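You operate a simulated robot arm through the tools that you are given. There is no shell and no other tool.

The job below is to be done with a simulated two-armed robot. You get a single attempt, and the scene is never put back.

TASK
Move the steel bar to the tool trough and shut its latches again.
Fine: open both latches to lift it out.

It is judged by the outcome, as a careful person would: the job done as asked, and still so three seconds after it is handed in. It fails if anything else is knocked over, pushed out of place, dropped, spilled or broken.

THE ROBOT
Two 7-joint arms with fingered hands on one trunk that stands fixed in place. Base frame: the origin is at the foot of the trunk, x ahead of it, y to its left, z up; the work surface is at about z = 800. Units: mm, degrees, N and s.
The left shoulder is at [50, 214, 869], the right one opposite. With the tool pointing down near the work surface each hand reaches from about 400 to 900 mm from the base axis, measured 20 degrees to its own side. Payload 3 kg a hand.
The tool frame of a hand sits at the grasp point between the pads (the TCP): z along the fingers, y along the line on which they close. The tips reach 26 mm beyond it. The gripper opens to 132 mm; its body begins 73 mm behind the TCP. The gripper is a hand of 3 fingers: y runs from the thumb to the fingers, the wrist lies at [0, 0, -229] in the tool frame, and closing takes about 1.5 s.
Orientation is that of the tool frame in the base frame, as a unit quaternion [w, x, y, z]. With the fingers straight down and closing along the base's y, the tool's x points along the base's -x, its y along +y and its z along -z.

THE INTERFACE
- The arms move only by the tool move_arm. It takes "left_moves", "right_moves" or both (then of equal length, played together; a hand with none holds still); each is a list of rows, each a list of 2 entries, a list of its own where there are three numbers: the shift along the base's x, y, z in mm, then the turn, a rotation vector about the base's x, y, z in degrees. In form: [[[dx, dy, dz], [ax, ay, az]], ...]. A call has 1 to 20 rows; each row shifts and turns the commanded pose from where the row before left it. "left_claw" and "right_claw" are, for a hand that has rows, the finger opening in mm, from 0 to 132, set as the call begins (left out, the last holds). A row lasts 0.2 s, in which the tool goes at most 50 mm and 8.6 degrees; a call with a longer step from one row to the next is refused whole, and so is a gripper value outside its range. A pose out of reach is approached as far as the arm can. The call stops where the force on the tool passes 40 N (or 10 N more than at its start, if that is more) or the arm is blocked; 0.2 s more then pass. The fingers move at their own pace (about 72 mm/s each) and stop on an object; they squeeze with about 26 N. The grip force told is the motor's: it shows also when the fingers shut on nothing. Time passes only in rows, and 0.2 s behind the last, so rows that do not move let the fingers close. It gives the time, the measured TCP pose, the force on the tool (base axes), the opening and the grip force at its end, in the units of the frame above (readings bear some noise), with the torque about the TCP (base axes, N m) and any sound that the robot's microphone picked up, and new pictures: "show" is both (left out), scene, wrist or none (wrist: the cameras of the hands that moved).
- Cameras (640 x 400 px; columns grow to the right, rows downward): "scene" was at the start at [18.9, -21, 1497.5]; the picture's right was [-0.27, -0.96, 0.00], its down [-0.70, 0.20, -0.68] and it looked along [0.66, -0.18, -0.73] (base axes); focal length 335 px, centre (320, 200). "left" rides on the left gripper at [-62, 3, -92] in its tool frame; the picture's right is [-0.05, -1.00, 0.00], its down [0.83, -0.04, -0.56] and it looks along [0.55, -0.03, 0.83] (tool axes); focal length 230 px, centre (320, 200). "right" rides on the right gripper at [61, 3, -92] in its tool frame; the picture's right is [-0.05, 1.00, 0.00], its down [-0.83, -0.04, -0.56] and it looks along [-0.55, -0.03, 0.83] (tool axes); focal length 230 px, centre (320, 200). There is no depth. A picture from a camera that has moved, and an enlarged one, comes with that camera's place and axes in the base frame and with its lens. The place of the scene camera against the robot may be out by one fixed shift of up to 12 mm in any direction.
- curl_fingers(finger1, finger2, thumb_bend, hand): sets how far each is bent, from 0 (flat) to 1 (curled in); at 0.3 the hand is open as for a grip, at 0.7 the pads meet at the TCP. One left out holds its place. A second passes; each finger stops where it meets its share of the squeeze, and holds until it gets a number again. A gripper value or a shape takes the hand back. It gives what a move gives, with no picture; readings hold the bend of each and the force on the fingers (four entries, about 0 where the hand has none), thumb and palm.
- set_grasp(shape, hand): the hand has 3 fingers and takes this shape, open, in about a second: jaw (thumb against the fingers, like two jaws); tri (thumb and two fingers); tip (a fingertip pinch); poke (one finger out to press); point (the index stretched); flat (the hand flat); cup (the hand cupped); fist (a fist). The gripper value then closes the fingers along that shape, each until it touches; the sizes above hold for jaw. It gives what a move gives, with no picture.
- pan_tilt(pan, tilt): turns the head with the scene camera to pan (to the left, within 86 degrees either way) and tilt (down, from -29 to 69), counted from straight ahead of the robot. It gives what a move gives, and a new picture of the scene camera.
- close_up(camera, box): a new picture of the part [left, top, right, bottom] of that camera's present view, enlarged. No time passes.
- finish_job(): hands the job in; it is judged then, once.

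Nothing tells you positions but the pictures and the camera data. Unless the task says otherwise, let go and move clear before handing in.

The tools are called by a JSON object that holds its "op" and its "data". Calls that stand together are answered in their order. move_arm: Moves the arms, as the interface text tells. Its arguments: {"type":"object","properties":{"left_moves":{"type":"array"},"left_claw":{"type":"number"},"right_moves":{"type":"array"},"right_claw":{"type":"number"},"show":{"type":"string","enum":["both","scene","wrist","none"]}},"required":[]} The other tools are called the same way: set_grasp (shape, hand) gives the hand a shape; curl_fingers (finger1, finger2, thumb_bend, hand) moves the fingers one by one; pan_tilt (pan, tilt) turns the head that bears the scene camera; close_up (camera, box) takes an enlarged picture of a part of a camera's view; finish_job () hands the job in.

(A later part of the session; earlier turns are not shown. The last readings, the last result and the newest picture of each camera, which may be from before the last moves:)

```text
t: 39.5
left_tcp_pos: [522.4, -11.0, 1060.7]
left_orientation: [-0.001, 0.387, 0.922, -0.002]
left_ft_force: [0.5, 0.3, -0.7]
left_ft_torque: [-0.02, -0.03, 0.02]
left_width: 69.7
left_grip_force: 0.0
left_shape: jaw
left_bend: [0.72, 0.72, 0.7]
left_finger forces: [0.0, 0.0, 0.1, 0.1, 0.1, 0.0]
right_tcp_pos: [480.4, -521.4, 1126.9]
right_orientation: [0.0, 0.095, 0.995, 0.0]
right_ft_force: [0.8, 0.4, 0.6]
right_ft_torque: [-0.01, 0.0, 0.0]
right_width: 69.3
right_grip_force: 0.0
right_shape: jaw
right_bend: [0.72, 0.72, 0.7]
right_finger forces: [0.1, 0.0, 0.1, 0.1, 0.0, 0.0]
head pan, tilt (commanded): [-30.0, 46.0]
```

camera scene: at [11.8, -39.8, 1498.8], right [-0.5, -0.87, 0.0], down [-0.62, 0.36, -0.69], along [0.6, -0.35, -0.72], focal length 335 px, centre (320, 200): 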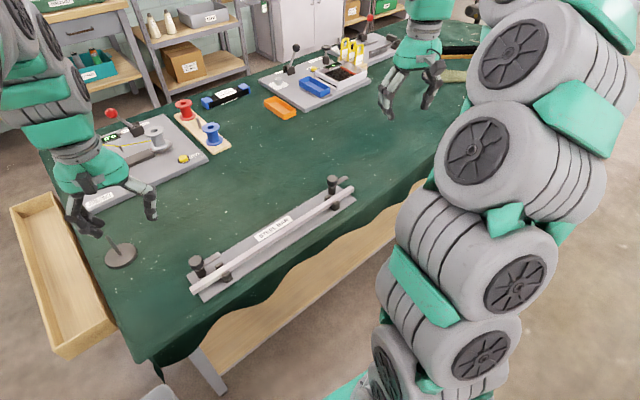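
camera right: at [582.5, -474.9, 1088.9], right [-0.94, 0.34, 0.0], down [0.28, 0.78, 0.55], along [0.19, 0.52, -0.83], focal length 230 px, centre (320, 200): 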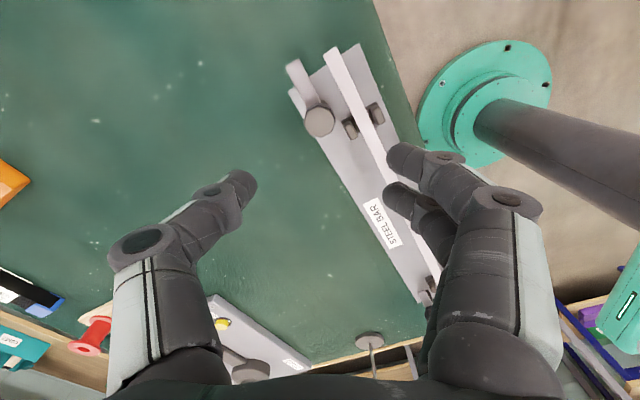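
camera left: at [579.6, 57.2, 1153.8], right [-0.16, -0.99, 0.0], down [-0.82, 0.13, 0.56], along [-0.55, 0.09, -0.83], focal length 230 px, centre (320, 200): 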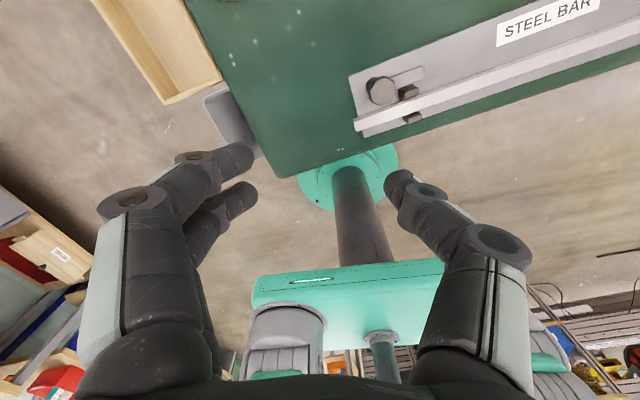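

{"op": "move_arm", "data": {"left_moves": [[[0.8, -15, 0], [0, 0, -6.7]], [[0.8, -15, 0], [0, 0, -6.7]], [[0.8, -15, 0], [0, 0, -6.7]], [[0.8, -15, 0], [0, 0, -6.7]]], "show": "none"}}

```text
t: 40.5
left_tcp_pos: [525.9, -70.3, 1060.8]
left_orientation: [0.0, 0.59, 0.808, 0.0]
left_ft_force: [0.2, -0.8, 0.4]
left_ft_torque: [0.0, -0.01, 0.0]
left_width: 69.8
left_grip_force: 0.0
left_shape: jaw
left_bend: [0.72, 0.72, 0.7]
left_finger forces: [0.2, 0.1, 0.1, 0.0, 0.0, 0.0]
right_tcp_pos: [481.4, -522.3, 1128.1]
right_orientation: [0.0, 0.095, 0.996, 0.0]
right_ft_force: [-0.3, -0.2, -0.4]
right_ft_torque: [-0.02, 0.0, -0.01]
right_width: 69.8
right_grip_force: 0.1
right_shape: jaw
right_bend: [0.72, 0.72, 0.7]
right_finger forces: [0.0, 0.0, 0.0, 0.0, 0.0, 0.0]
head pan, tilt (commanded): [-30.0, 46.0]
```

The wrist is following well this way. I'll continue on to the bar's middle.

{"op": "move_arm", "data": {"left_moves": [[[0.2, -19, 0], [0, 0, -2.2]], [[0.2, -19, 0], [0, 0, -2.2]], [[0.2, -19, 0], [0, 0, -2.2]], [[0.2, -19, 0], [0, 0, 0]]], "show": "none"}}

```text
t: 41.5
left_tcp_pos: [527.3, -147.9, 1061.4]
left_orientation: [0.0, 0.634, 0.773, -0.001]
left_ft_force: [-0.1, 0.5, 0.1]
left_ft_torque: [-0.01, 0.01, -0.02]
left_width: 69.6
left_grip_force: 0.1
left_shape: jaw
left_bend: [0.72, 0.72, 0.7]
left_finger forces: [0.0, 0.0, 0.0, 0.0, 0.1, 0.1]
right_tcp_pos: [480.8, -522.5, 1126.8]
right_orientation: [0.0, 0.095, 0.995, -0.001]
right_ft_force: [0.1, 0.4, 0.3]
right_ft_torque: [-0.01, -0.01, -0.02]
right_width: 69.8
right_grip_force: 0.1
right_shape: jaw
right_bend: [0.72, 0.72, 0.7]
right_finger forces: [0.1, 0.0, 0.0, 0.0, 0.0, 0.0]
head pan, tilt (commanded): [-30.0, 46.0]
```

{"op": "move_arm", "data": {"left_moves": [[[0, -19, -15], [0, 0, 0]], [[0, -19, -20], [0, 0, 0]], [[0, -19, -25], [0, 0, 0]], [[0, -18, -30], [0, 0, 0]], [[0, 0, 0], [0, 0, 0]]], "show": "both"}}

{"op": "close_up", "data": {"camera": "left", "box": [220, 80, 420, 205]}}

```text
t: 42.8
left_tcp_pos: [527.3, -221.9, 971.1]
left_orientation: [0.0, 0.634, 0.773, 0.001]
left_ft_force: [0.4, 0.7, -0.4]
left_ft_torque: [0.03, -0.01, 0.02]
left_width: 69.6
left_grip_force: 0.1
left_shape: jaw
left_bend: [0.72, 0.72, 0.7]
left_finger forces: [0.1, 0.0, 0.0, 0.0, 0.0, 0.0]
right_tcp_pos: [479.9, -521.5, 1125.9]
right_orientation: [0.0, 0.094, 0.996, 0.0]
right_ft_force: [0.0, -0.6, 1.0]
right_ft_torque: [0.03, 0.01, 0.01]
right_width: 69.5
right_grip_force: 0.0
right_shape: jaw
right_bend: [0.72, 0.72, 0.7]
right_finger forces: [0.0, 0.1, 0.0, 0.0, 0.0, 0.1]
head pan, tilt (commanded): [-30.0, 46.0]
camera scene: at [11.8, -39.9, 1498.8], right [-0.5, -0.87, 0.0], down [-0.62, 0.36, -0.69], along [0.6, -0.35, -0.72], focal length 335 px, centre (320, 200)
camera left: at [542.8, -280.4, 1064.3], right [-0.97, -0.25, 0.0], down [-0.21, 0.81, 0.56], along [-0.14, 0.54, -0.83], focal length 230 px, centre (320, 200)
```

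scene: 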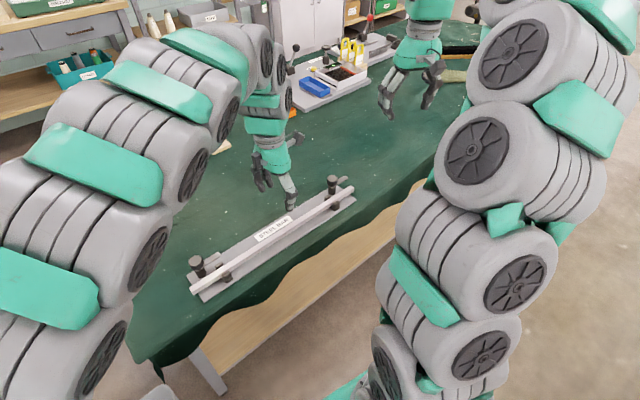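
left: 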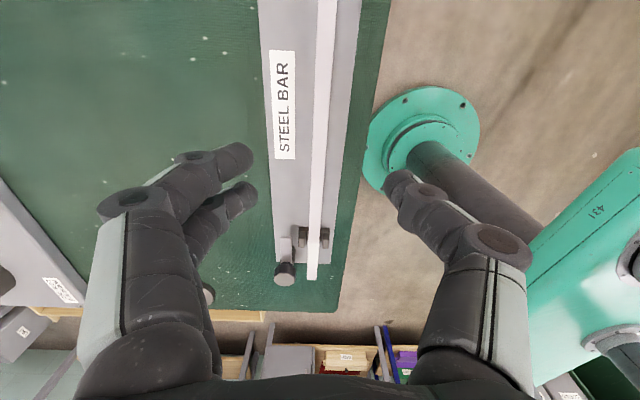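

```text
3.20 times, centred on (320, 142) of left
camera zoom: at [542.8, -280.4, 1064.3], right [-0.97, -0.25, 0.0], down [-0.21, 0.81, 0.56], along [-0.14, 0.54, -0.83], focal length 736 px, centre (320, 384)
```

zoom: 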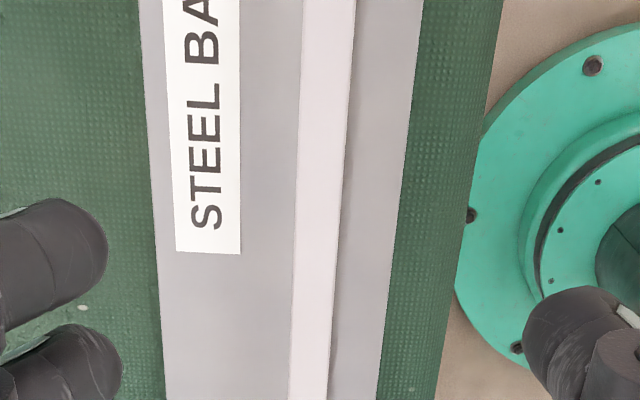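

The left hand is now squarely over the bar's middle, with fingers closing across it. I'll go down part way and look again to judge the bar's height.

{"op": "move_arm", "data": {"left_moves": [[[-0.5, -0.5, -25], [0, 0, 0]], [[0, 0, -25], [0, 0, 0]], [[0, 0, -25], [0, 0, 0]], [[0, 0, -15], [0, 0, 0]], [[0, 0, 0], [0, 0, 0]]], "left_claw": 60, "show": "wrist"}}

{"op": "close_up", "data": {"camera": "left", "box": [220, 110, 420, 235]}}

{"op": "close_up", "data": {"camera": "scene", "box": [220, 150, 340, 260]}}

```text
t: 44.0
left_tcp_pos: [527.4, -221.8, 880.0]
left_orientation: [0.0, 0.635, 0.773, 0.001]
left_ft_force: [-0.4, 0.8, 0.4]
left_ft_torque: [0.0, -0.02, -0.02]
left_width: 60.4
left_grip_force: 0.0
left_shape: jaw
left_bend: [0.73, 0.73, 0.7]
left_finger forces: [0.1, 0.1, 0.1, 0.0, 0.0, 0.0]
right_tcp_pos: [481.8, -522.5, 1126.3]
right_orientation: [0.0, 0.094, 0.996, 0.0]
right_ft_force: [-0.7, 0.9, 0.3]
right_ft_torque: [0.0, -0.03, 0.02]
right_width: 69.7
right_grip_force: 0.1
right_shape: jaw
right_bend: [0.72, 0.72, 0.7]
right_finger forces: [0.0, 0.0, 0.1, 0.0, 0.1, 0.0]
head pan, tilt (commanded): [-30.0, 46.0]
camera left: at [542.3, -280.0, 972.4], right [-0.97, -0.25, 0.0], down [-0.2, 0.81, 0.56], along [-0.14, 0.54, -0.83], focal length 230 px, centre (320, 200)
```

left: 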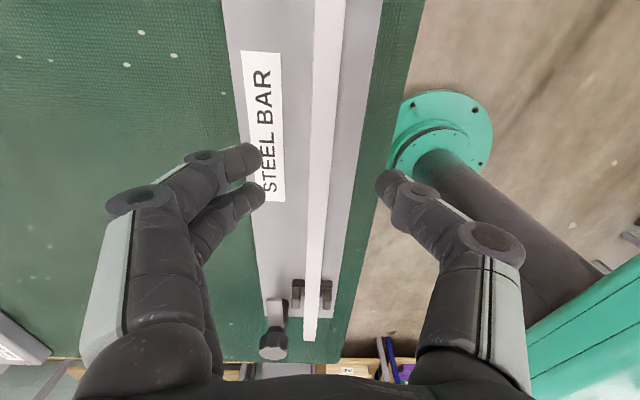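

```text
3.20 times, centred on (320, 172) of left
camera zoom: at [542.3, -280.0, 972.4], right [-0.97, -0.25, 0.0], down [-0.2, 0.81, 0.56], along [-0.14, 0.54, -0.83], focal length 736 px, centre (320, 288)
```

zoom: 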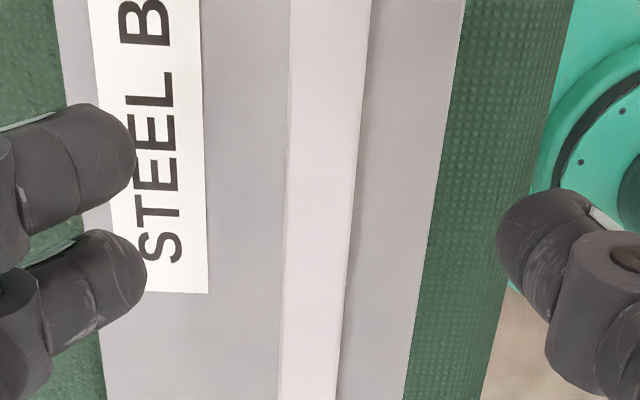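

```text
3.64 times, centred on (280, 205) of scene
camera zoom: at [11.8, -39.9, 1498.8], right [-0.5, -0.87, 0.0], down [-0.62, 0.36, -0.69], along [0.6, -0.35, -0.72], focal length 1218 px, centre (466, 182)
```

zoom: 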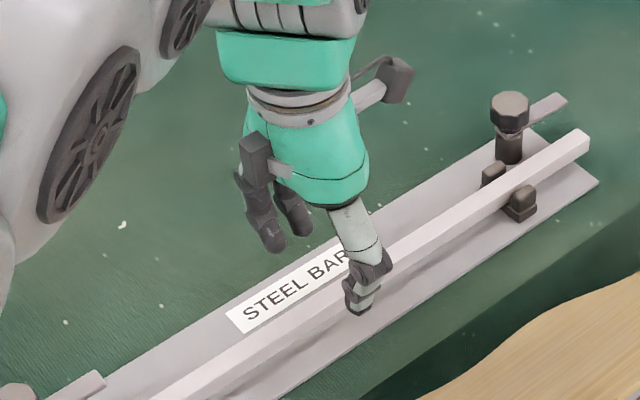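

The bar is centred between thumb and fingers, and is about 16 mm wide. I'll go down gently so the fingertips sit beside the bar and just above the plate.

{"op": "move_arm", "data": {"left_moves": [[[0, 0, -12], [0, 0, 0]], [[0, 0, -12], [0, 0, 0]], [[0, 0, -8], [0, 0, 0]], [[0, 0, 0], [0, 0, 0]]], "left_claw": 48, "show": "wrist"}}

{"op": "close_up", "data": {"camera": "left", "box": [220, 110, 420, 235]}}

{"op": "close_up", "data": {"camera": "scene", "box": [240, 190, 340, 260]}}

```text
t: 45.0
left_tcp_pos: [526.4, -221.6, 848.3]
left_orientation: [0.0, 0.634, 0.773, 0.0]
left_ft_force: [-0.2, 0.4, -0.7]
left_ft_torque: [0.0, -0.01, 0.01]
left_width: 48.4
left_grip_force: 0.0
left_shape: jaw
left_bend: [0.73, 0.73, 0.7]
left_finger forces: [0.0, 0.0, 0.0, 0.1, 0.0, 0.0]
right_tcp_pos: [480.7, -520.9, 1126.1]
right_orientation: [0.0, 0.094, 0.996, 0.0]
right_ft_force: [0.2, 0.0, -0.3]
right_ft_torque: [-0.02, 0.03, 0.01]
right_width: 69.4
right_grip_force: 0.1
right_shape: jaw
right_bend: [0.72, 0.72, 0.7]
right_finger forces: [0.1, 0.0, 0.1, 0.0, 0.0, 0.0]
head pan, tilt (commanded): [-30.0, 46.0]
camera left: at [541.8, -280.1, 941.8], right [-0.97, -0.25, 0.0], down [-0.21, 0.81, 0.55], along [-0.14, 0.54, -0.83], focal length 230 px, centre (320, 200)
```

left: 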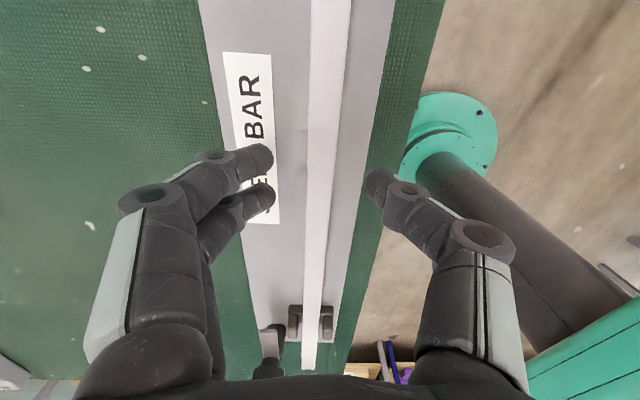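

```text
3.20 times, centred on (320, 172) of left
camera zoom: at [541.8, -280.1, 941.8], right [-0.97, -0.25, 0.0], down [-0.21, 0.81, 0.55], along [-0.14, 0.54, -0.83], focal length 736 px, centre (320, 288)
```

zoom: 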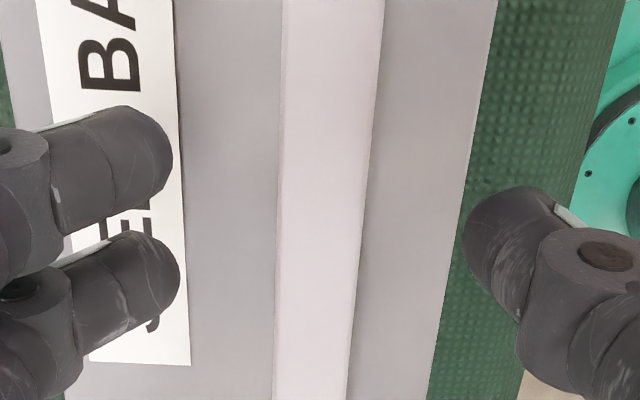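

```text
5.71 times, centred on (290, 225) of scene
camera zoom: at [11.8, -39.9, 1498.8], right [-0.5, -0.87, 0.0], down [-0.62, 0.36, -0.69], along [0.6, -0.35, -0.72], focal length 1914 px, centre (491, 57)
```

zoom: 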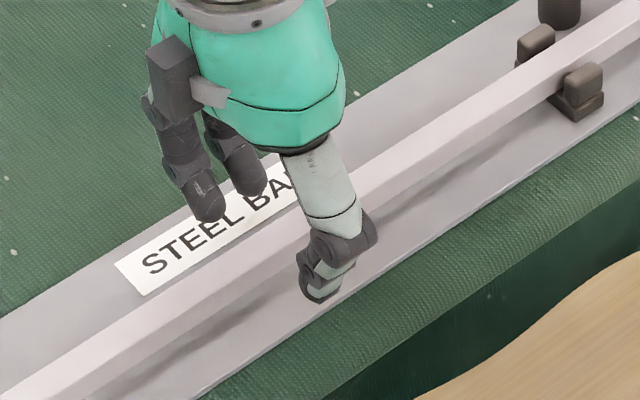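

The fingertips sit about 7 mm above the plate on either side of the bar. I'll close the left hand on it.

{"op": "move_arm", "data": {"left_moves": [[[0.8, 0, 0], [0, 0, 0]], [[0, 0, 0], [0, 0, 0]], [[0, 0, 0], [0, 0, 0]], [[0, 0, 0], [0, 0, 0]], [[0, 0, 0], [0, 0, 0]], [[0, 0, 0], [0, 0, 0]], [[0, 0, 0], [0, 0, 0]]], "left_claw": 0, "show": "wrist"}}

{"op": "close_up", "data": {"camera": "left", "box": [220, 110, 420, 235]}}

{"op": "close_up", "data": {"camera": "scene", "box": [240, 190, 340, 260]}}

```text
t: 46.5
left_tcp_pos: [527.7, -221.5, 848.7]
left_orientation: [0.0, 0.634, 0.774, 0.0]
left_ft_force: [0.4, 1.0, 5.4]
left_ft_torque: [0.0, -0.01, 0.0]
left_width: 9.3
left_grip_force: 25.9
left_shape: jaw
left_bend: [0.71, 0.71, 0.7]
left_finger forces: [11.6, 11.6, 0.0, 0.1, 22.6, 0.1]
right_tcp_pos: [480.8, -521.7, 1127.2]
right_orientation: [0.0, 0.094, 0.996, 0.0]
right_ft_force: [0.0, 0.3, -0.7]
right_ft_torque: [0.01, 0.01, 0.03]
right_width: 69.6
right_grip_force: 0.1
right_shape: jaw
right_bend: [0.72, 0.72, 0.7]
right_finger forces: [0.0, 0.1, 0.0, 0.1, 0.0, 0.0]
head pan, tilt (commanded): [-30.0, 46.0]
camera left: at [542.5, -280.2, 941.4], right [-0.97, -0.25, 0.0], down [-0.21, 0.81, 0.56], along [-0.14, 0.54, -0.83], focal length 230 px, centre (320, 200)
```

left: 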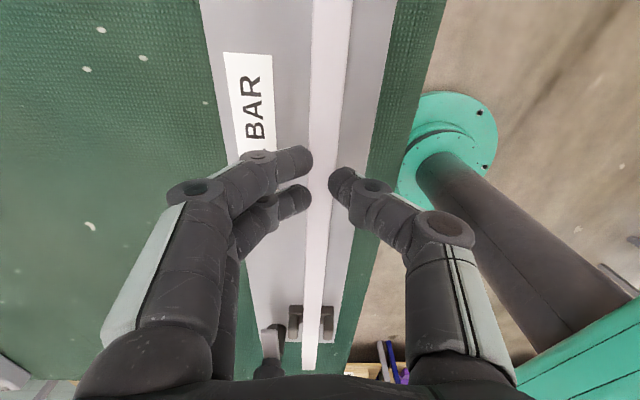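

```text
3.20 times, centred on (320, 172) of left
camera zoom: at [542.5, -280.2, 941.4], right [-0.97, -0.25, 0.0], down [-0.21, 0.81, 0.56], along [-0.14, 0.54, -0.83], focal length 736 px, centre (320, 288)
```

zoom: 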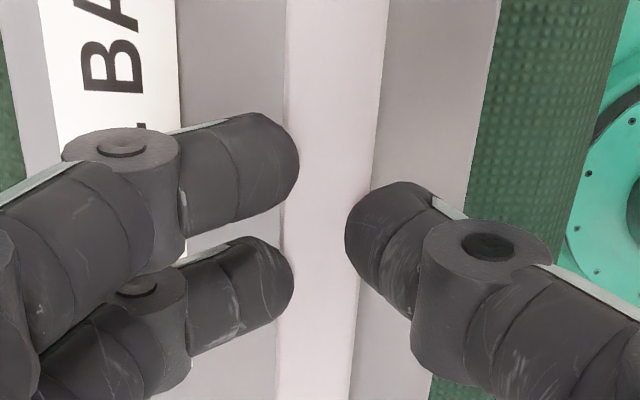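

```text
5.71 times, centred on (290, 225) of scene
camera zoom: at [11.8, -39.8, 1498.8], right [-0.5, -0.87, 0.0], down [-0.62, 0.36, -0.69], along [0.6, -0.35, -0.72], focal length 1914 px, centre (491, 57)
```

zoom: 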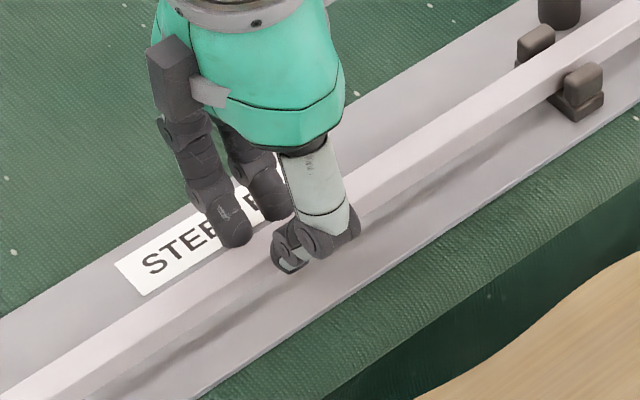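

The force readings and view suggest the fingertips are only catching the bar's upper edges. I'll open slightly, go 6 mm lower and close again for a deeper grip.

{"op": "move_arm", "data": {"left_moves": [[[0, 0, 0], [0, 0, 0]], [[0, 0, 0], [0, 0, 0]], [[0, 0, -3], [0, 0, 0]], [[0, 0, -3], [0, 0, 0]], [[0, 0, 0], [0, 0, 0]]], "left_claw": 34, "show": "wrist"}}

{"op": "close_up", "data": {"camera": "scene", "box": [240, 190, 340, 260]}}

```text
t: 47.8
left_tcp_pos: [527.8, -222.6, 842.3]
left_orientation: [0.0, 0.634, 0.773, 0.0]
left_ft_force: [0.9, -0.1, -1.3]
left_ft_torque: [-0.01, 0.01, 0.0]
left_width: 33.9
left_grip_force: 0.1
left_shape: jaw
left_bend: [0.73, 0.73, 0.7]
left_finger forces: [0.0, 0.0, 0.0, 0.1, 0.0, 0.0]
right_tcp_pos: [482.1, -521.7, 1126.2]
right_orientation: [0.0, 0.094, 0.996, 0.0]
right_ft_force: [-0.3, -0.2, 0.0]
right_ft_torque: [0.02, 0.0, -0.02]
right_width: 69.5
right_grip_force: 0.1
right_shape: jaw
right_bend: [0.72, 0.72, 0.7]
right_finger forces: [0.1, 0.1, 0.1, 0.0, 0.0, 0.0]
head pan, tilt (commanded): [-30.0, 46.0]
camera left: at [542.3, -280.4, 934.9], right [-0.97, -0.25, 0.0], down [-0.2, 0.81, 0.56], along [-0.14, 0.54, -0.83], focal length 230 px, centre (320, 200)
```

left: 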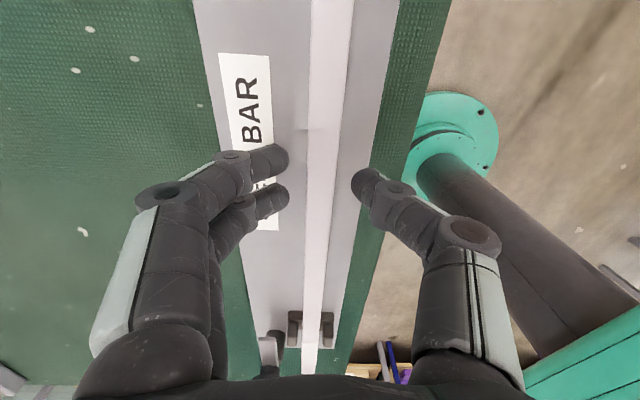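

```text
5.71 times, centred on (290, 225) of scene
camera zoom: at [11.8, -39.9, 1498.8], right [-0.5, -0.87, 0.0], down [-0.62, 0.36, -0.69], along [0.6, -0.35, -0.72], focal length 1914 px, centre (491, 57)
```

zoom: 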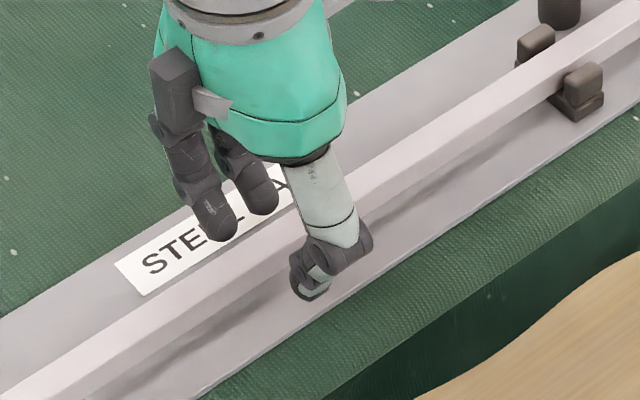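

There is no contact with the plate. I'll close again at this depth.

{"op": "move_arm", "data": {"left_moves": [[[0, 0, 0], [0, 0, 0]], [[0, 0, 0], [0, 0, 0]], [[0, 0, 0], [0, 0, 0]], [[0, 0, 0], [0, 0, 0]], [[0, 0, 0], [0, 0, 0]], [[0, 0, 0], [0, 0, 0]]], "left_claw": 0, "show": "none"}}

{"op": "close_up", "data": {"camera": "left", "box": [220, 110, 420, 235]}}

{"op": "close_up", "data": {"camera": "scene", "box": [260, 200, 320, 245]}}

```text
t: 49.1
left_tcp_pos: [525.9, -222.4, 840.7]
left_orientation: [0.0, 0.634, 0.774, -0.001]
left_ft_force: [-1.1, -0.6, 0.4]
left_ft_torque: [-0.02, -0.01, 0.0]
left_width: 9.5
left_grip_force: 26.0
left_shape: jaw
left_bend: [0.71, 0.71, 0.7]
left_finger forces: [11.3, 11.3, 0.1, 0.0, 23.3, 0.1]
right_tcp_pos: [481.8, -522.5, 1126.6]
right_orientation: [-0.001, 0.094, 0.996, 0.0]
right_ft_force: [-0.4, -0.6, 0.1]
right_ft_torque: [0.01, 0.05, -0.01]
right_width: 69.6
right_grip_force: 0.0
right_shape: jaw
right_bend: [0.72, 0.72, 0.7]
right_finger forces: [0.0, 0.0, 0.0, 0.0, 0.1, 0.0]
head pan, tilt (commanded): [-30.0, 46.0]
```

```text
3.20 times, centred on (320, 172) of left
camera zoom: at [542.3, -280.3, 934.8], right [-0.97, -0.25, 0.0], down [-0.2, 0.81, 0.56], along [-0.14, 0.54, -0.83], focal length 736 px, centre (320, 288)
```

zoom: 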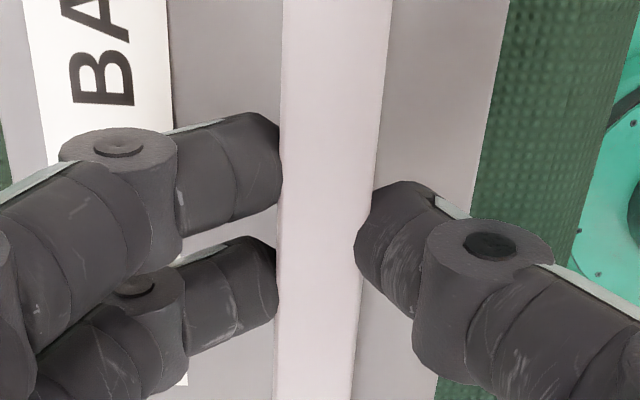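

```text
8.89 times, centred on (290, 222) of scene
camera zoom: at [11.9, -39.9, 1498.8], right [-0.5, -0.87, 0.0], down [-0.62, 0.36, -0.69], along [0.6, -0.35, -0.72], focal length 2977 px, centre (587, 0)
```

zoom: 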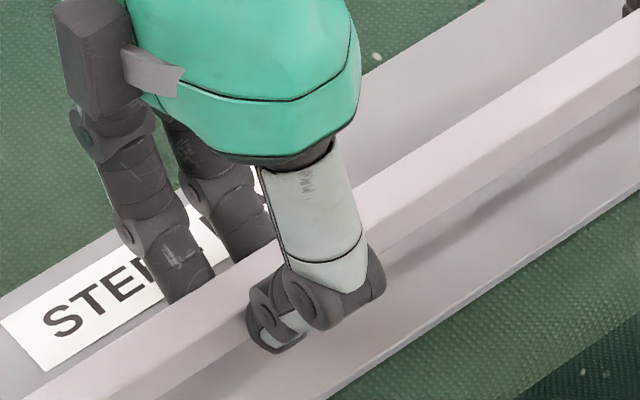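

The tips now press cleanly on both sides of the bar. I'll lift slowly and check that the bar comes up level.

{"op": "move_arm", "data": {"left_moves": [[[0, 0, 3], [0, 0, 0]], [[0, 0, 4], [0, 0, 0]], [[0, 0, 4], [0, 0, 0]], [[0, 0, 4], [0, 0, 0]], [[0, 0, 5], [0, 0, 0]], [[0, 0, 0], [0, 0, 0]]], "show": "wrist"}}

{"op": "close_up", "data": {"camera": "scene", "box": [170, 150, 370, 310]}}

```text
t: 50.5
left_tcp_pos: [527.9, -221.0, 862.5]
left_orientation: [-0.001, 0.634, 0.774, 0.001]
left_ft_force: [-0.1, 0.2, -9.2]
left_ft_torque: [-0.02, 0.02, -0.01]
left_width: 9.6
left_grip_force: 25.9
left_shape: jaw
left_bend: [0.71, 0.71, 0.7]
left_finger forces: [11.2, 11.3, 0.0, 0.0, 22.4, 0.0]
right_tcp_pos: [479.9, -521.9, 1126.9]
right_orientation: [-0.001, 0.094, 0.996, -0.001]
right_ft_force: [-0.6, -0.4, 0.0]
right_ft_torque: [0.03, -0.01, 0.03]
right_width: 69.7
right_grip_force: 0.1
right_shape: jaw
right_bend: [0.72, 0.72, 0.7]
right_finger forces: [0.1, 0.1, 0.0, 0.1, 0.0, 0.0]
head pan, tilt (commanded): [-30.0, 46.0]
camera left: at [542.9, -280.2, 955.3], right [-0.97, -0.25, 0.0], down [-0.2, 0.81, 0.56], along [-0.14, 0.54, -0.83], focal length 230 px, centre (320, 200)
```

left: 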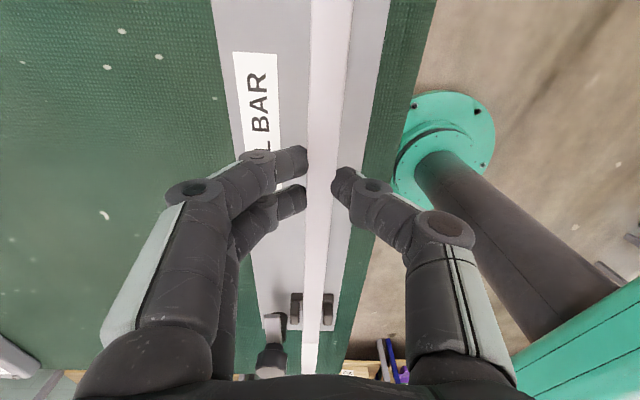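

```text
2.50 times, centred on (270, 230) of scene
camera zoom: at [11.9, -39.9, 1498.8], right [-0.5, -0.87, 0.0], down [-0.62, 0.36, -0.69], along [0.6, -0.35, -0.72], focal length 837 px, centre (445, 125)
```

zoom: 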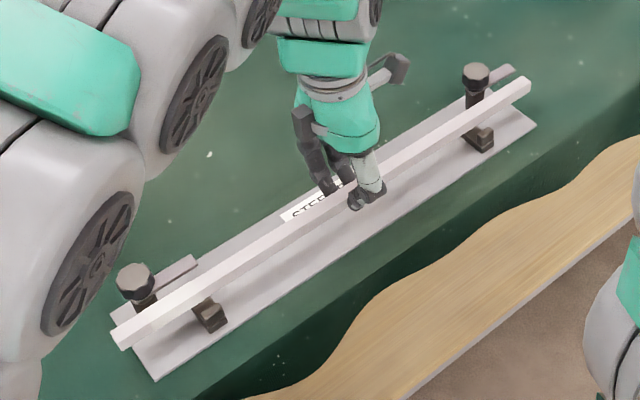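

The bar lifts level: it weighs about 9.2 N and shows almost no torque, so the grip is centred. I'll raise it clear of the latches and look at the left arm's posture before carrying it.

{"op": "move_arm", "data": {"left_moves": [[[0, 0, 8], [0, 0, 0]], [[0, 0, 12], [0, 0, 0]], [[0, 0, 12], [0, 0, 0]], [[0, 0, 12], [0, 0, 0]], [[0, 0, 12], [0, 0, 0]], [[0, 0, 12], [0, 0, 0]], [[0, 0, 12], [0, 0, 0]], [[0, 0, 10], [0, 0, 0]], [[0, 0, 6], [0, 0, 0]], [[0, 0, 0], [0, 0, 0]]], "show": "none"}}

{"op": "pan_tilt", "data": {"pan": 15, "tilt": 48}}

```text
t: 52.8
left_tcp_pos: [527.6, -222.5, 959.0]
left_orientation: [-0.001, 0.634, 0.773, 0.0]
left_ft_force: [0.1, -0.5, -8.4]
left_ft_torque: [0.04, 0.06, 0.0]
left_width: 9.7
left_grip_force: 25.5
left_shape: jaw
left_bend: [0.71, 0.71, 0.7]
left_finger forces: [11.1, 11.3, 0.1, 0.0, 22.4, 0.0]
right_tcp_pos: [482.0, -520.7, 1125.0]
right_orientation: [0.0, 0.095, 0.995, -0.001]
right_ft_force: [0.4, 0.2, 0.5]
right_ft_torque: [0.01, -0.01, 0.01]
right_width: 69.6
right_grip_force: 0.1
right_shape: jaw
right_bend: [0.72, 0.72, 0.7]
right_finger forces: [0.0, 0.1, 0.0, 0.0, 0.0, 0.1]
head pan, tilt (commanded): [-30.0, 46.0]
```

```text
t: 53.9
left_tcp_pos: [528.0, -221.4, 958.8]
left_orientation: [0.0, 0.634, 0.773, -0.001]
left_ft_force: [0.4, 0.5, -9.0]
left_ft_torque: [0.02, 0.01, 0.01]
left_width: 9.5
left_grip_force: 26.0
left_shape: jaw
left_bend: [0.71, 0.71, 0.7]
left_finger forces: [11.2, 11.2, 0.0, 0.0, 22.5, 0.0]
right_tcp_pos: [483.3, -521.3, 1126.4]
right_orientation: [-0.001, 0.094, 0.996, 0.0]
right_ft_force: [0.1, 0.2, 0.2]
right_ft_torque: [0.02, 0.02, 0.01]
right_width: 69.4
right_grip_force: 0.0
right_shape: jaw
right_bend: [0.72, 0.72, 0.7]
right_finger forces: [0.0, 0.0, 0.0, 0.1, 0.1, 0.0]
head pan, tilt (commanded): [15.0, 48.0]
camera scene: at [18.3, 20.7, 1496.0], right [0.26, -0.97, 0.0], down [-0.72, -0.19, -0.67], along [0.65, 0.17, -0.74], focal length 335 px, centre (320, 200)
```

scene: 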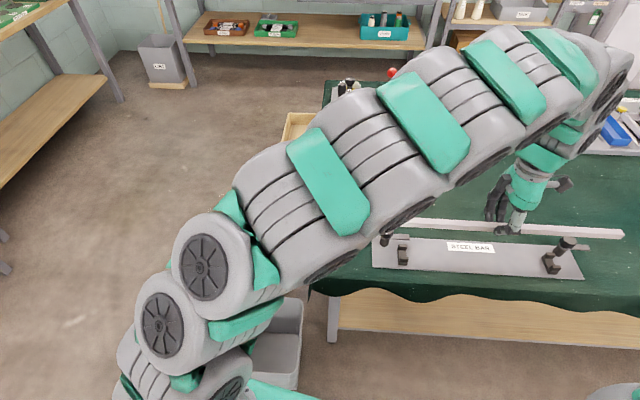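

The bar is held level at z≈935. I'll swing it toward the trough, moving forward and left while turning it about 90°, at a height that clears the pin on the table.

{"op": "move_arm", "data": {"left_moves": [[[6, 8, 2], [0, 0, 1.5]], [[11, 14, 2], [0, 0, 3]], [[11, 14, 2], [0, 0, 3.3]], [[11, 14, 2], [0, 0, 3.3]], [[11, 14, 2], [0, 0, 3.3]], [[11, 14, 2], [0, 0, 3.3]], [[11, 14, 2], [0, 0, 3.3]], [[11, 14, 2], [0, 0, 3.3]], [[8, 14, 0], [0, 0, 3.7]], [[4, 14, 0], [0, 0, 4]], [[0, 0, 0], [0, 0, 0]]], "show": "both"}}

```text
t: 56.3
left_tcp_pos: [623.0, -87.3, 974.9]
left_orientation: [0.001, 0.396, 0.918, 0.0]
left_ft_force: [-0.2, 0.2, -8.9]
left_ft_torque: [0.01, 0.02, -0.08]
left_width: 9.3
left_grip_force: 25.8
left_shape: jaw
left_bend: [0.71, 0.71, 0.7]
left_finger forces: [10.7, 12.3, 0.1, 0.0, 23.1, 0.0]
right_tcp_pos: [480.4, -521.1, 1127.1]
right_orientation: [0.0, 0.094, 0.996, 0.0]
right_ft_force: [-0.4, 0.2, 0.4]
right_ft_torque: [0.02, -0.02, 0.05]
right_width: 69.9
right_grip_force: 0.0
right_shape: jaw
right_bend: [0.72, 0.72, 0.7]
right_finger forces: [0.1, 0.0, 0.0, 0.0, 0.0, 0.1]
head pan, tilt (commanded): [15.0, 48.0]
camera scene: at [18.3, 20.8, 1496.0], right [0.26, -0.97, 0.0], down [-0.72, -0.19, -0.67], along [0.65, 0.17, -0.74], focal length 335 px, centre (320, 200)
camera left: at [667.2, -128.4, 1068.2], right [-0.69, -0.72, 0.0], down [-0.6, 0.57, 0.56], along [-0.4, 0.38, -0.83], focal length 230 px, centre (320, 200)
```

scene: 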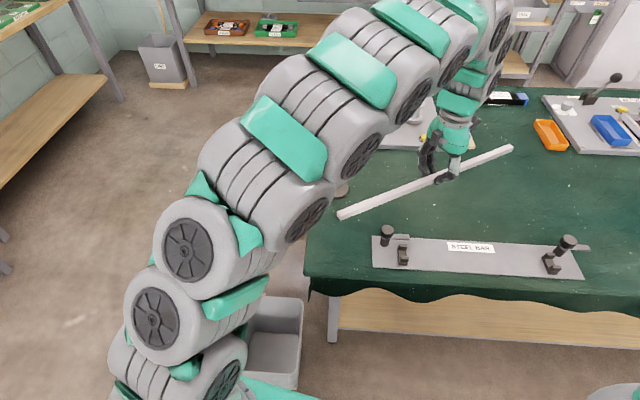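
left: 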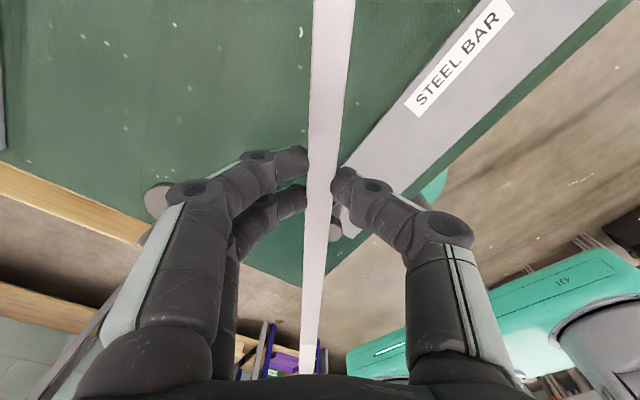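

The bar is stable and level. I'll continue the swing over the left part of the table.

{"op": "move_arm", "data": {"left_moves": [[[3, 10, 0], [0, 0, 3.4]], [[5, 17, 0], [0, 0, 5]], [[5, 17, 0], [0, 0, 5.5]], [[5, 17, 0], [0, 0, 5.5]], [[5, 17, 0], [0, 0, 5.5]], [[5, 17, 0], [0, 0, 5.5]], [[5, 17, 0], [0, 0, 5.5]], [[4, 17, 0], [0, 0, 5.5]], [[3, 17, 0], [0, 0, 5.5]], [[3, 17, 0], [0, 0, 5.5]], [[2, 14, 0], [0, 0, 4]], [[0, 10, 0], [0, 0, 2]], [[0, 0, 0], [0, 0, 0]]], "show": "both"}}

```text
t: 59.1
left_tcp_pos: [667.7, 98.4, 973.9]
left_orientation: [0.0, -0.102, 0.995, 0.0]
left_ft_force: [0.6, -0.3, -8.6]
left_ft_torque: [0.0, -0.03, -0.01]
left_width: 9.2
left_grip_force: 26.3
left_shape: jaw
left_bend: [0.71, 0.71, 0.7]
left_finger forces: [11.3, 11.8, 0.1, 0.0, 22.9, 0.1]
right_tcp_pos: [481.6, -522.1, 1126.8]
right_orientation: [-0.001, 0.094, 0.996, 0.0]
right_ft_force: [-0.8, 0.2, -0.4]
right_ft_torque: [0.04, 0.03, 0.01]
right_width: 69.7
right_grip_force: 0.0
right_shape: jaw
right_bend: [0.72, 0.72, 0.7]
right_finger forces: [0.1, 0.0, 0.0, 0.0, 0.0, 0.0]
head pan, tilt (commanded): [15.0, 48.0]
camera scene: at [18.3, 20.8, 1496.0], right [0.26, -0.97, 0.0], down [-0.72, -0.19, -0.67], along [0.65, 0.17, -0.74], focal length 335 px, centre (320, 200)
camera left: at [727.5, 115.6, 1067.4], right [0.25, -0.97, 0.0], down [-0.8, -0.21, 0.56], along [-0.54, -0.14, -0.83], focal length 230 px, centre (320, 200)
```

scene: 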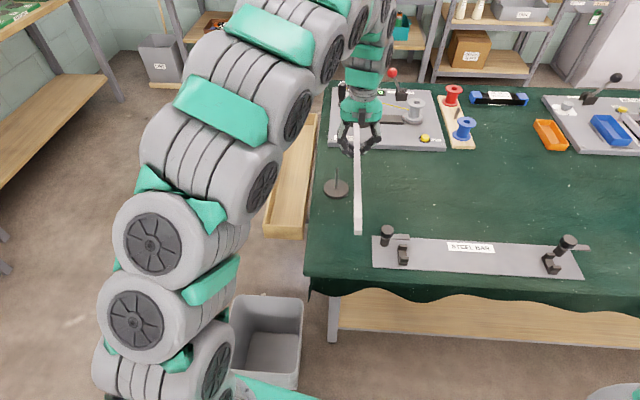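
left: 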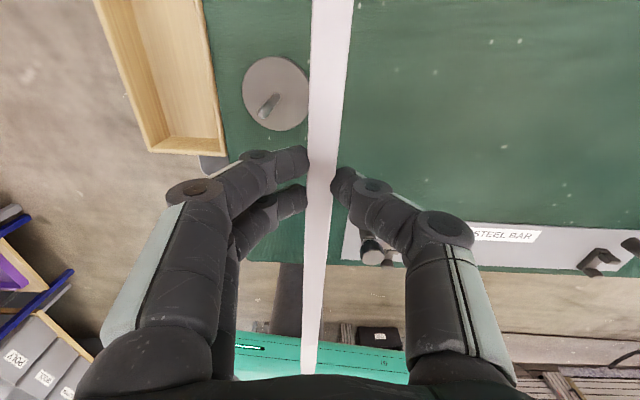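

The bar is now aligned with the trough. I'll zoom in on the trough to fix its position and inner width before moving over it.

{"op": "close_up", "data": {"camera": "left", "box": [80, 0, 320, 160]}}

{"op": "close_up", "data": {"camera": "scene", "box": [250, 90, 410, 250]}}

```text
2.50 times, centred on (200, 80) of left
camera zoom: at [727.5, 115.6, 1067.4], right [0.25, -0.97, 0.0], down [-0.8, -0.21, 0.56], along [-0.54, -0.14, -0.83], focal length 575 px, centre (620, 500)
```

zoom: 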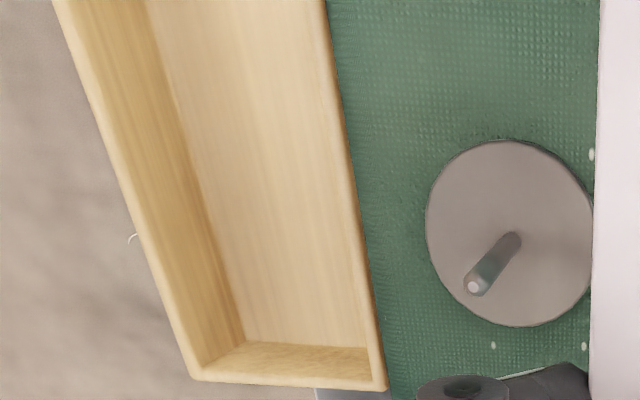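

```text
2.50 times, centred on (330, 170) of scene
camera zoom: at [18.3, 20.8, 1496.0], right [0.26, -0.97, 0.0], down [-0.72, -0.19, -0.67], along [0.65, 0.17, -0.74], focal length 837 px, centre (295, 275)
```

zoom: 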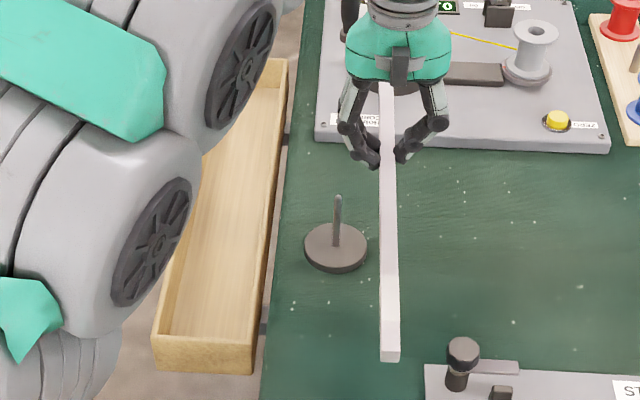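

The trough's near end is around (550,273), with its centre near (825,328), rim about z 740 and floor about 690. I'll carry the bar left past the pin and out over the trough, keeping height.

{"op": "move_arm", "data": {"left_moves": [[[1, 8, 0], [0, 0, 0]], [[3, 16, 0], [0, 0, 0]], [[3, 18, 0], [0, 0, 0]], [[3, 18, 0], [0, 0, 0]], [[3, 18, 0], [0, 0, 0]], [[3, 18, 0], [0, 0, 0]], [[3, 18, -4], [0, 0, 0]], [[3, 18, -6], [0, 0, 0]], [[3, 18, -8], [0, 0, 0]], [[3, 18, -8], [0, 0, 0]], [[3, 16, -8], [0, 0, 0]], [[1, 10, -4], [0, 0, 0]], [[0, 0, 0], [0, 0, 0]]], "show": "both"}}

```text
t: 61.9
left_tcp_pos: [700.4, 292.8, 937.3]
left_orientation: [-0.001, -0.101, 0.995, 0.0]
left_ft_force: [0.6, 0.0, -8.8]
left_ft_torque: [0.01, -0.04, 0.03]
left_width: 9.2
left_grip_force: 26.1
left_shape: jaw
left_bend: [0.71, 0.71, 0.7]
left_finger forces: [11.6, 11.6, 0.0, 0.0, 22.8, 0.1]
right_tcp_pos: [482.0, -522.1, 1127.2]
right_orientation: [0.0, 0.094, 0.996, 0.0]
right_ft_force: [0.3, -0.3, -0.2]
right_ft_torque: [-0.02, -0.01, -0.02]
right_width: 69.6
right_grip_force: 0.0
right_shape: jaw
right_bend: [0.72, 0.72, 0.7]
right_finger forces: [0.0, 0.0, 0.0, 0.0, 0.1, 0.1]
head pan, tilt (commanded): [15.0, 48.0]
camera scene: at [18.3, 20.9, 1496.0], right [0.26, -0.97, 0.0], down [-0.72, -0.19, -0.67], along [0.65, 0.17, -0.74], focal length 335 px, centre (320, 200)
camera left: at [759.8, 310.4, 1029.8], right [0.25, -0.97, 0.0], down [-0.8, -0.21, 0.56], along [-0.54, -0.14, -0.83], focal length 230 px, centre (320, 200)
```

scene: 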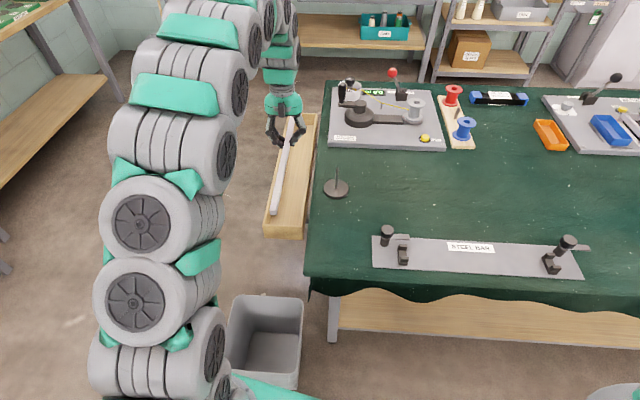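
left: 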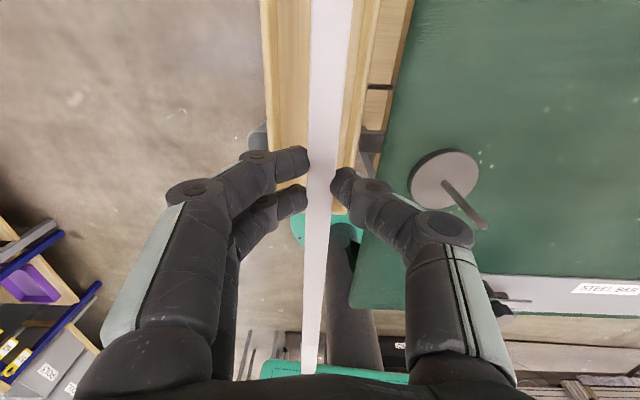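

{"op": "close_up", "data": {"camera": "left", "box": [230, 0, 430, 220]}}

{"op": "close_up", "data": {"camera": "scene", "box": [230, 80, 350, 250]}}

```text
1.82 times, centred on (330, 110) of left
camera zoom: at [759.8, 310.4, 1029.8], right [0.25, -0.97, 0.0], down [-0.8, -0.21, 0.56], along [-0.54, -0.14, -0.83], focal length 418 px, centre (302, 364)
```

zoom: 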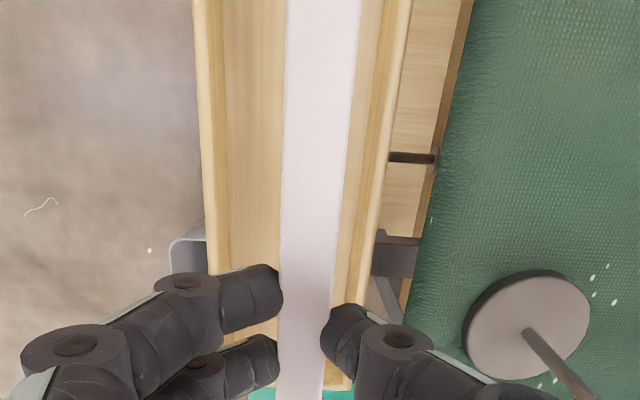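

```text
2.35 times, centred on (290, 165) of scene
camera zoom: at [18.3, 20.9, 1496.0], right [0.26, -0.97, 0.0], down [-0.72, -0.19, -0.67], along [0.65, 0.17, -0.74], focal length 788 px, centre (391, 282)
```

zoom: 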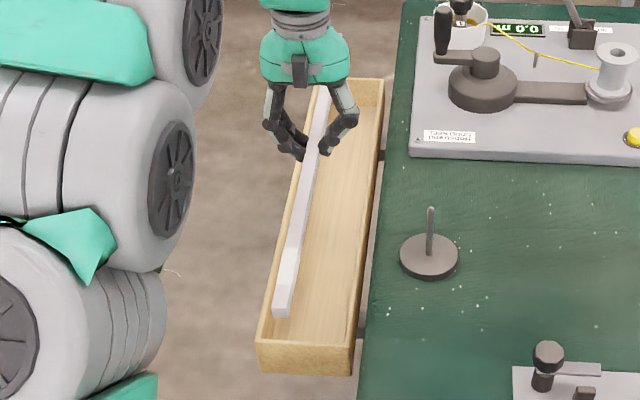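

The bar is over the trough, about 6 mm to the table side of its centre line. I'll move it along to the trough's centre while lowering to z≈850 and correcting that offset.

{"op": "move_arm", "data": {"left_moves": [[[6, 2, -5], [0, 0, 0]], [[12, 3.3, -9], [0, 0, 0]], [[12, 3.3, -9], [0, 0, 0]], [[12, 3.3, -9], [0, 0, 0]], [[12, 3.3, -9], [0, 0, 0]], [[12, 3.3, -9], [0, 0, 0]], [[12, 3.3, -9], [0, 0, 0]], [[12, 3.3, -9], [0, 0, 0]], [[12, 3.3, -9], [0, 0, 0]], [[12, 3.3, -9], [0, 0, 0]], [[5, 1, -3], [0, 0, 0]], [[0, 0, 0], [0, 0, 0]]], "show": "both"}}

{"op": "close_up", "data": {"camera": "left", "box": [230, 0, 430, 220]}}

{"op": "close_up", "data": {"camera": "scene", "box": [230, 80, 350, 250]}}

```text
t: 64.5
left_tcp_pos: [819.0, 326.6, 845.9]
left_orientation: [0.0, -0.102, 0.995, 0.0]
left_ft_force: [-0.9, 0.4, -8.9]
left_ft_torque: [0.04, 0.03, 0.01]
left_width: 9.3
left_grip_force: 26.4
left_shape: jaw
left_bend: [0.71, 0.71, 0.7]
left_finger forces: [11.7, 11.3, 0.0, 0.0, 22.6, 0.0]
right_tcp_pos: [480.1, -520.6, 1127.2]
right_orientation: [-0.001, 0.094, 0.996, 0.001]
right_ft_force: [-0.3, 0.2, 0.4]
right_ft_torque: [0.0, 0.03, 0.02]
right_width: 69.6
right_grip_force: 0.0
right_shape: jaw
right_bend: [0.72, 0.72, 0.7]
right_finger forces: [0.0, 0.0, 0.0, 0.1, 0.0, 0.0]
head pan, tilt (commanded): [15.0, 48.0]
camera scene: at [18.4, 20.8, 1496.0], right [0.26, -0.97, 0.0], down [-0.72, -0.19, -0.67], along [0.65, 0.17, -0.74], focal length 335 px, centre (320, 200)
camera left: at [878.2, 342.0, 939.8], right [0.25, -0.97, 0.0], down [-0.8, -0.21, 0.56], along [-0.54, -0.14, -0.83], focal length 230 px, centre (320, 200)
```

scene: 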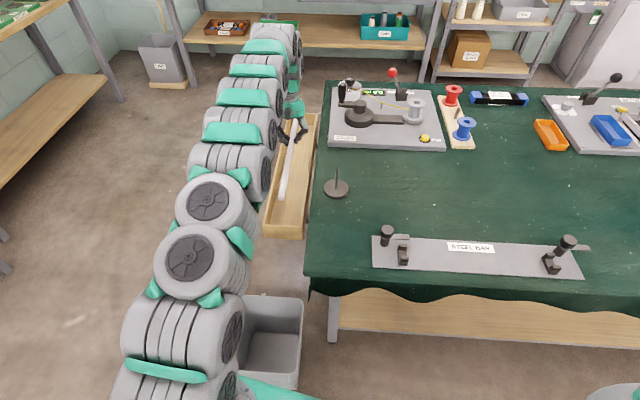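
left: 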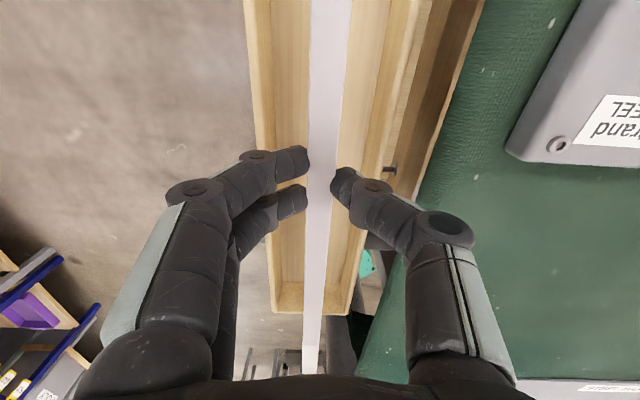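

```text
1.82 times, centred on (330, 110) of left
camera zoom: at [878.2, 342.0, 939.8], right [0.25, -0.97, 0.0], down [-0.8, -0.21, 0.56], along [-0.54, -0.14, -0.83], focal length 418 px, centre (302, 364)
```

zoom: 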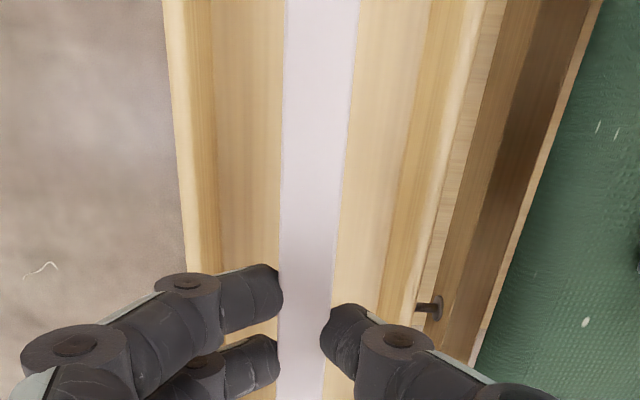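

```text
2.35 times, centred on (290, 165) of scene
camera zoom: at [18.4, 20.8, 1496.0], right [0.26, -0.97, 0.0], down [-0.72, -0.19, -0.67], along [0.65, 0.17, -0.74], focal length 788 px, centre (391, 282)
```

zoom: 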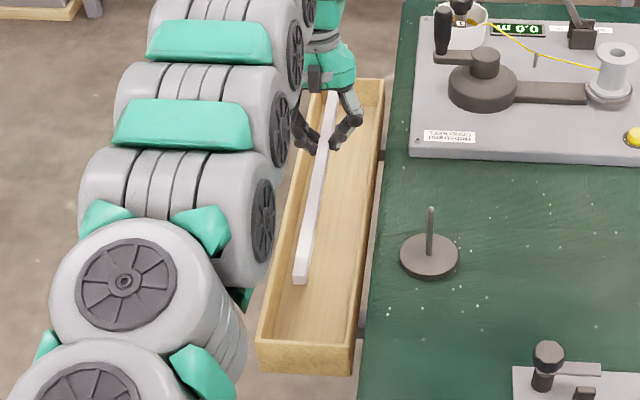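

I'll zoom in further on the trough walls to check side clearance before lowering.

{"op": "close_up", "data": {"camera": "left", "box": [235, 20, 335, 120]}}

{"op": "close_up", "data": {"camera": "left", "box": [320, 20, 450, 120]}}

{"op": "close_up", "data": {"camera": "left", "box": [240, 220, 440, 345]}}

```text
4.00 times, centred on (285, 70) of left
camera zoom: at [878.2, 342.0, 939.8], right [0.25, -0.97, 0.0], down [-0.8, -0.21, 0.56], along [-0.54, -0.14, -0.83], focal length 920 px, centre (460, 720)
```

zoom: 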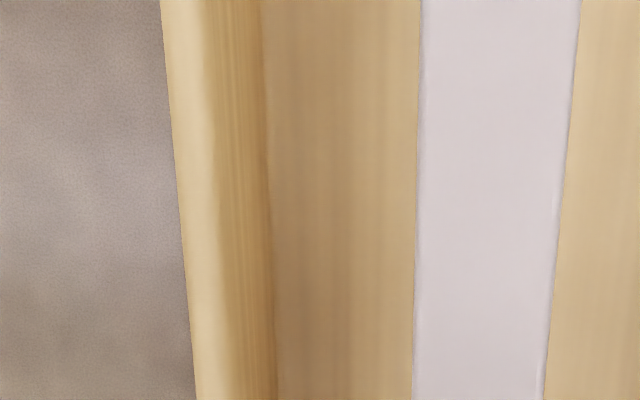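

```text
4.00 times, centred on (385, 70) of left
camera zoom: at [878.2, 342.0, 939.8], right [0.25, -0.97, 0.0], down [-0.8, -0.21, 0.56], along [-0.54, -0.14, -0.83], focal length 920 px, centre (60, 720)
```

zoom: 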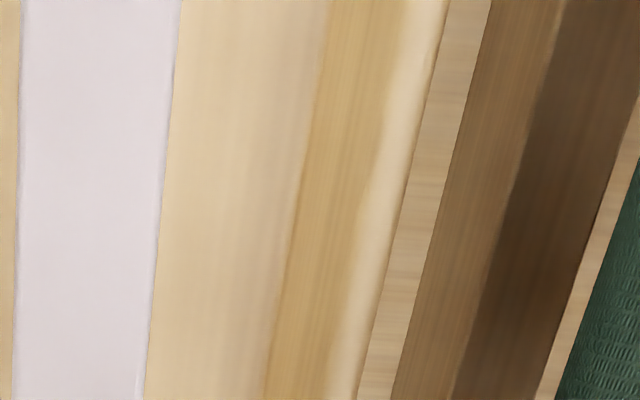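

```text
3.20 times, centred on (340, 282) of left
camera zoom: at [878.2, 342.0, 939.8], right [0.25, -0.97, 0.0], down [-0.8, -0.21, 0.56], along [-0.54, -0.14, -0.83], focal length 736 px, centre (256, -64)
```

zoom: 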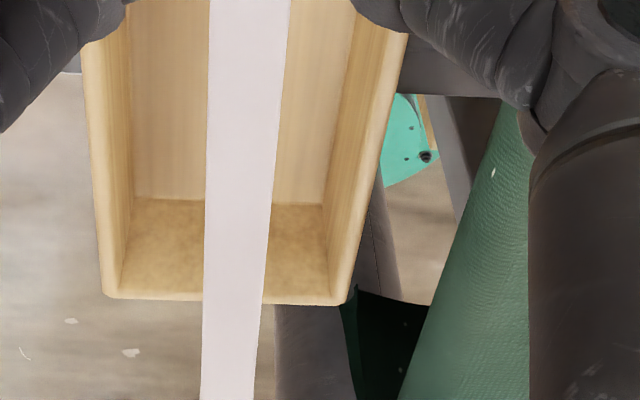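

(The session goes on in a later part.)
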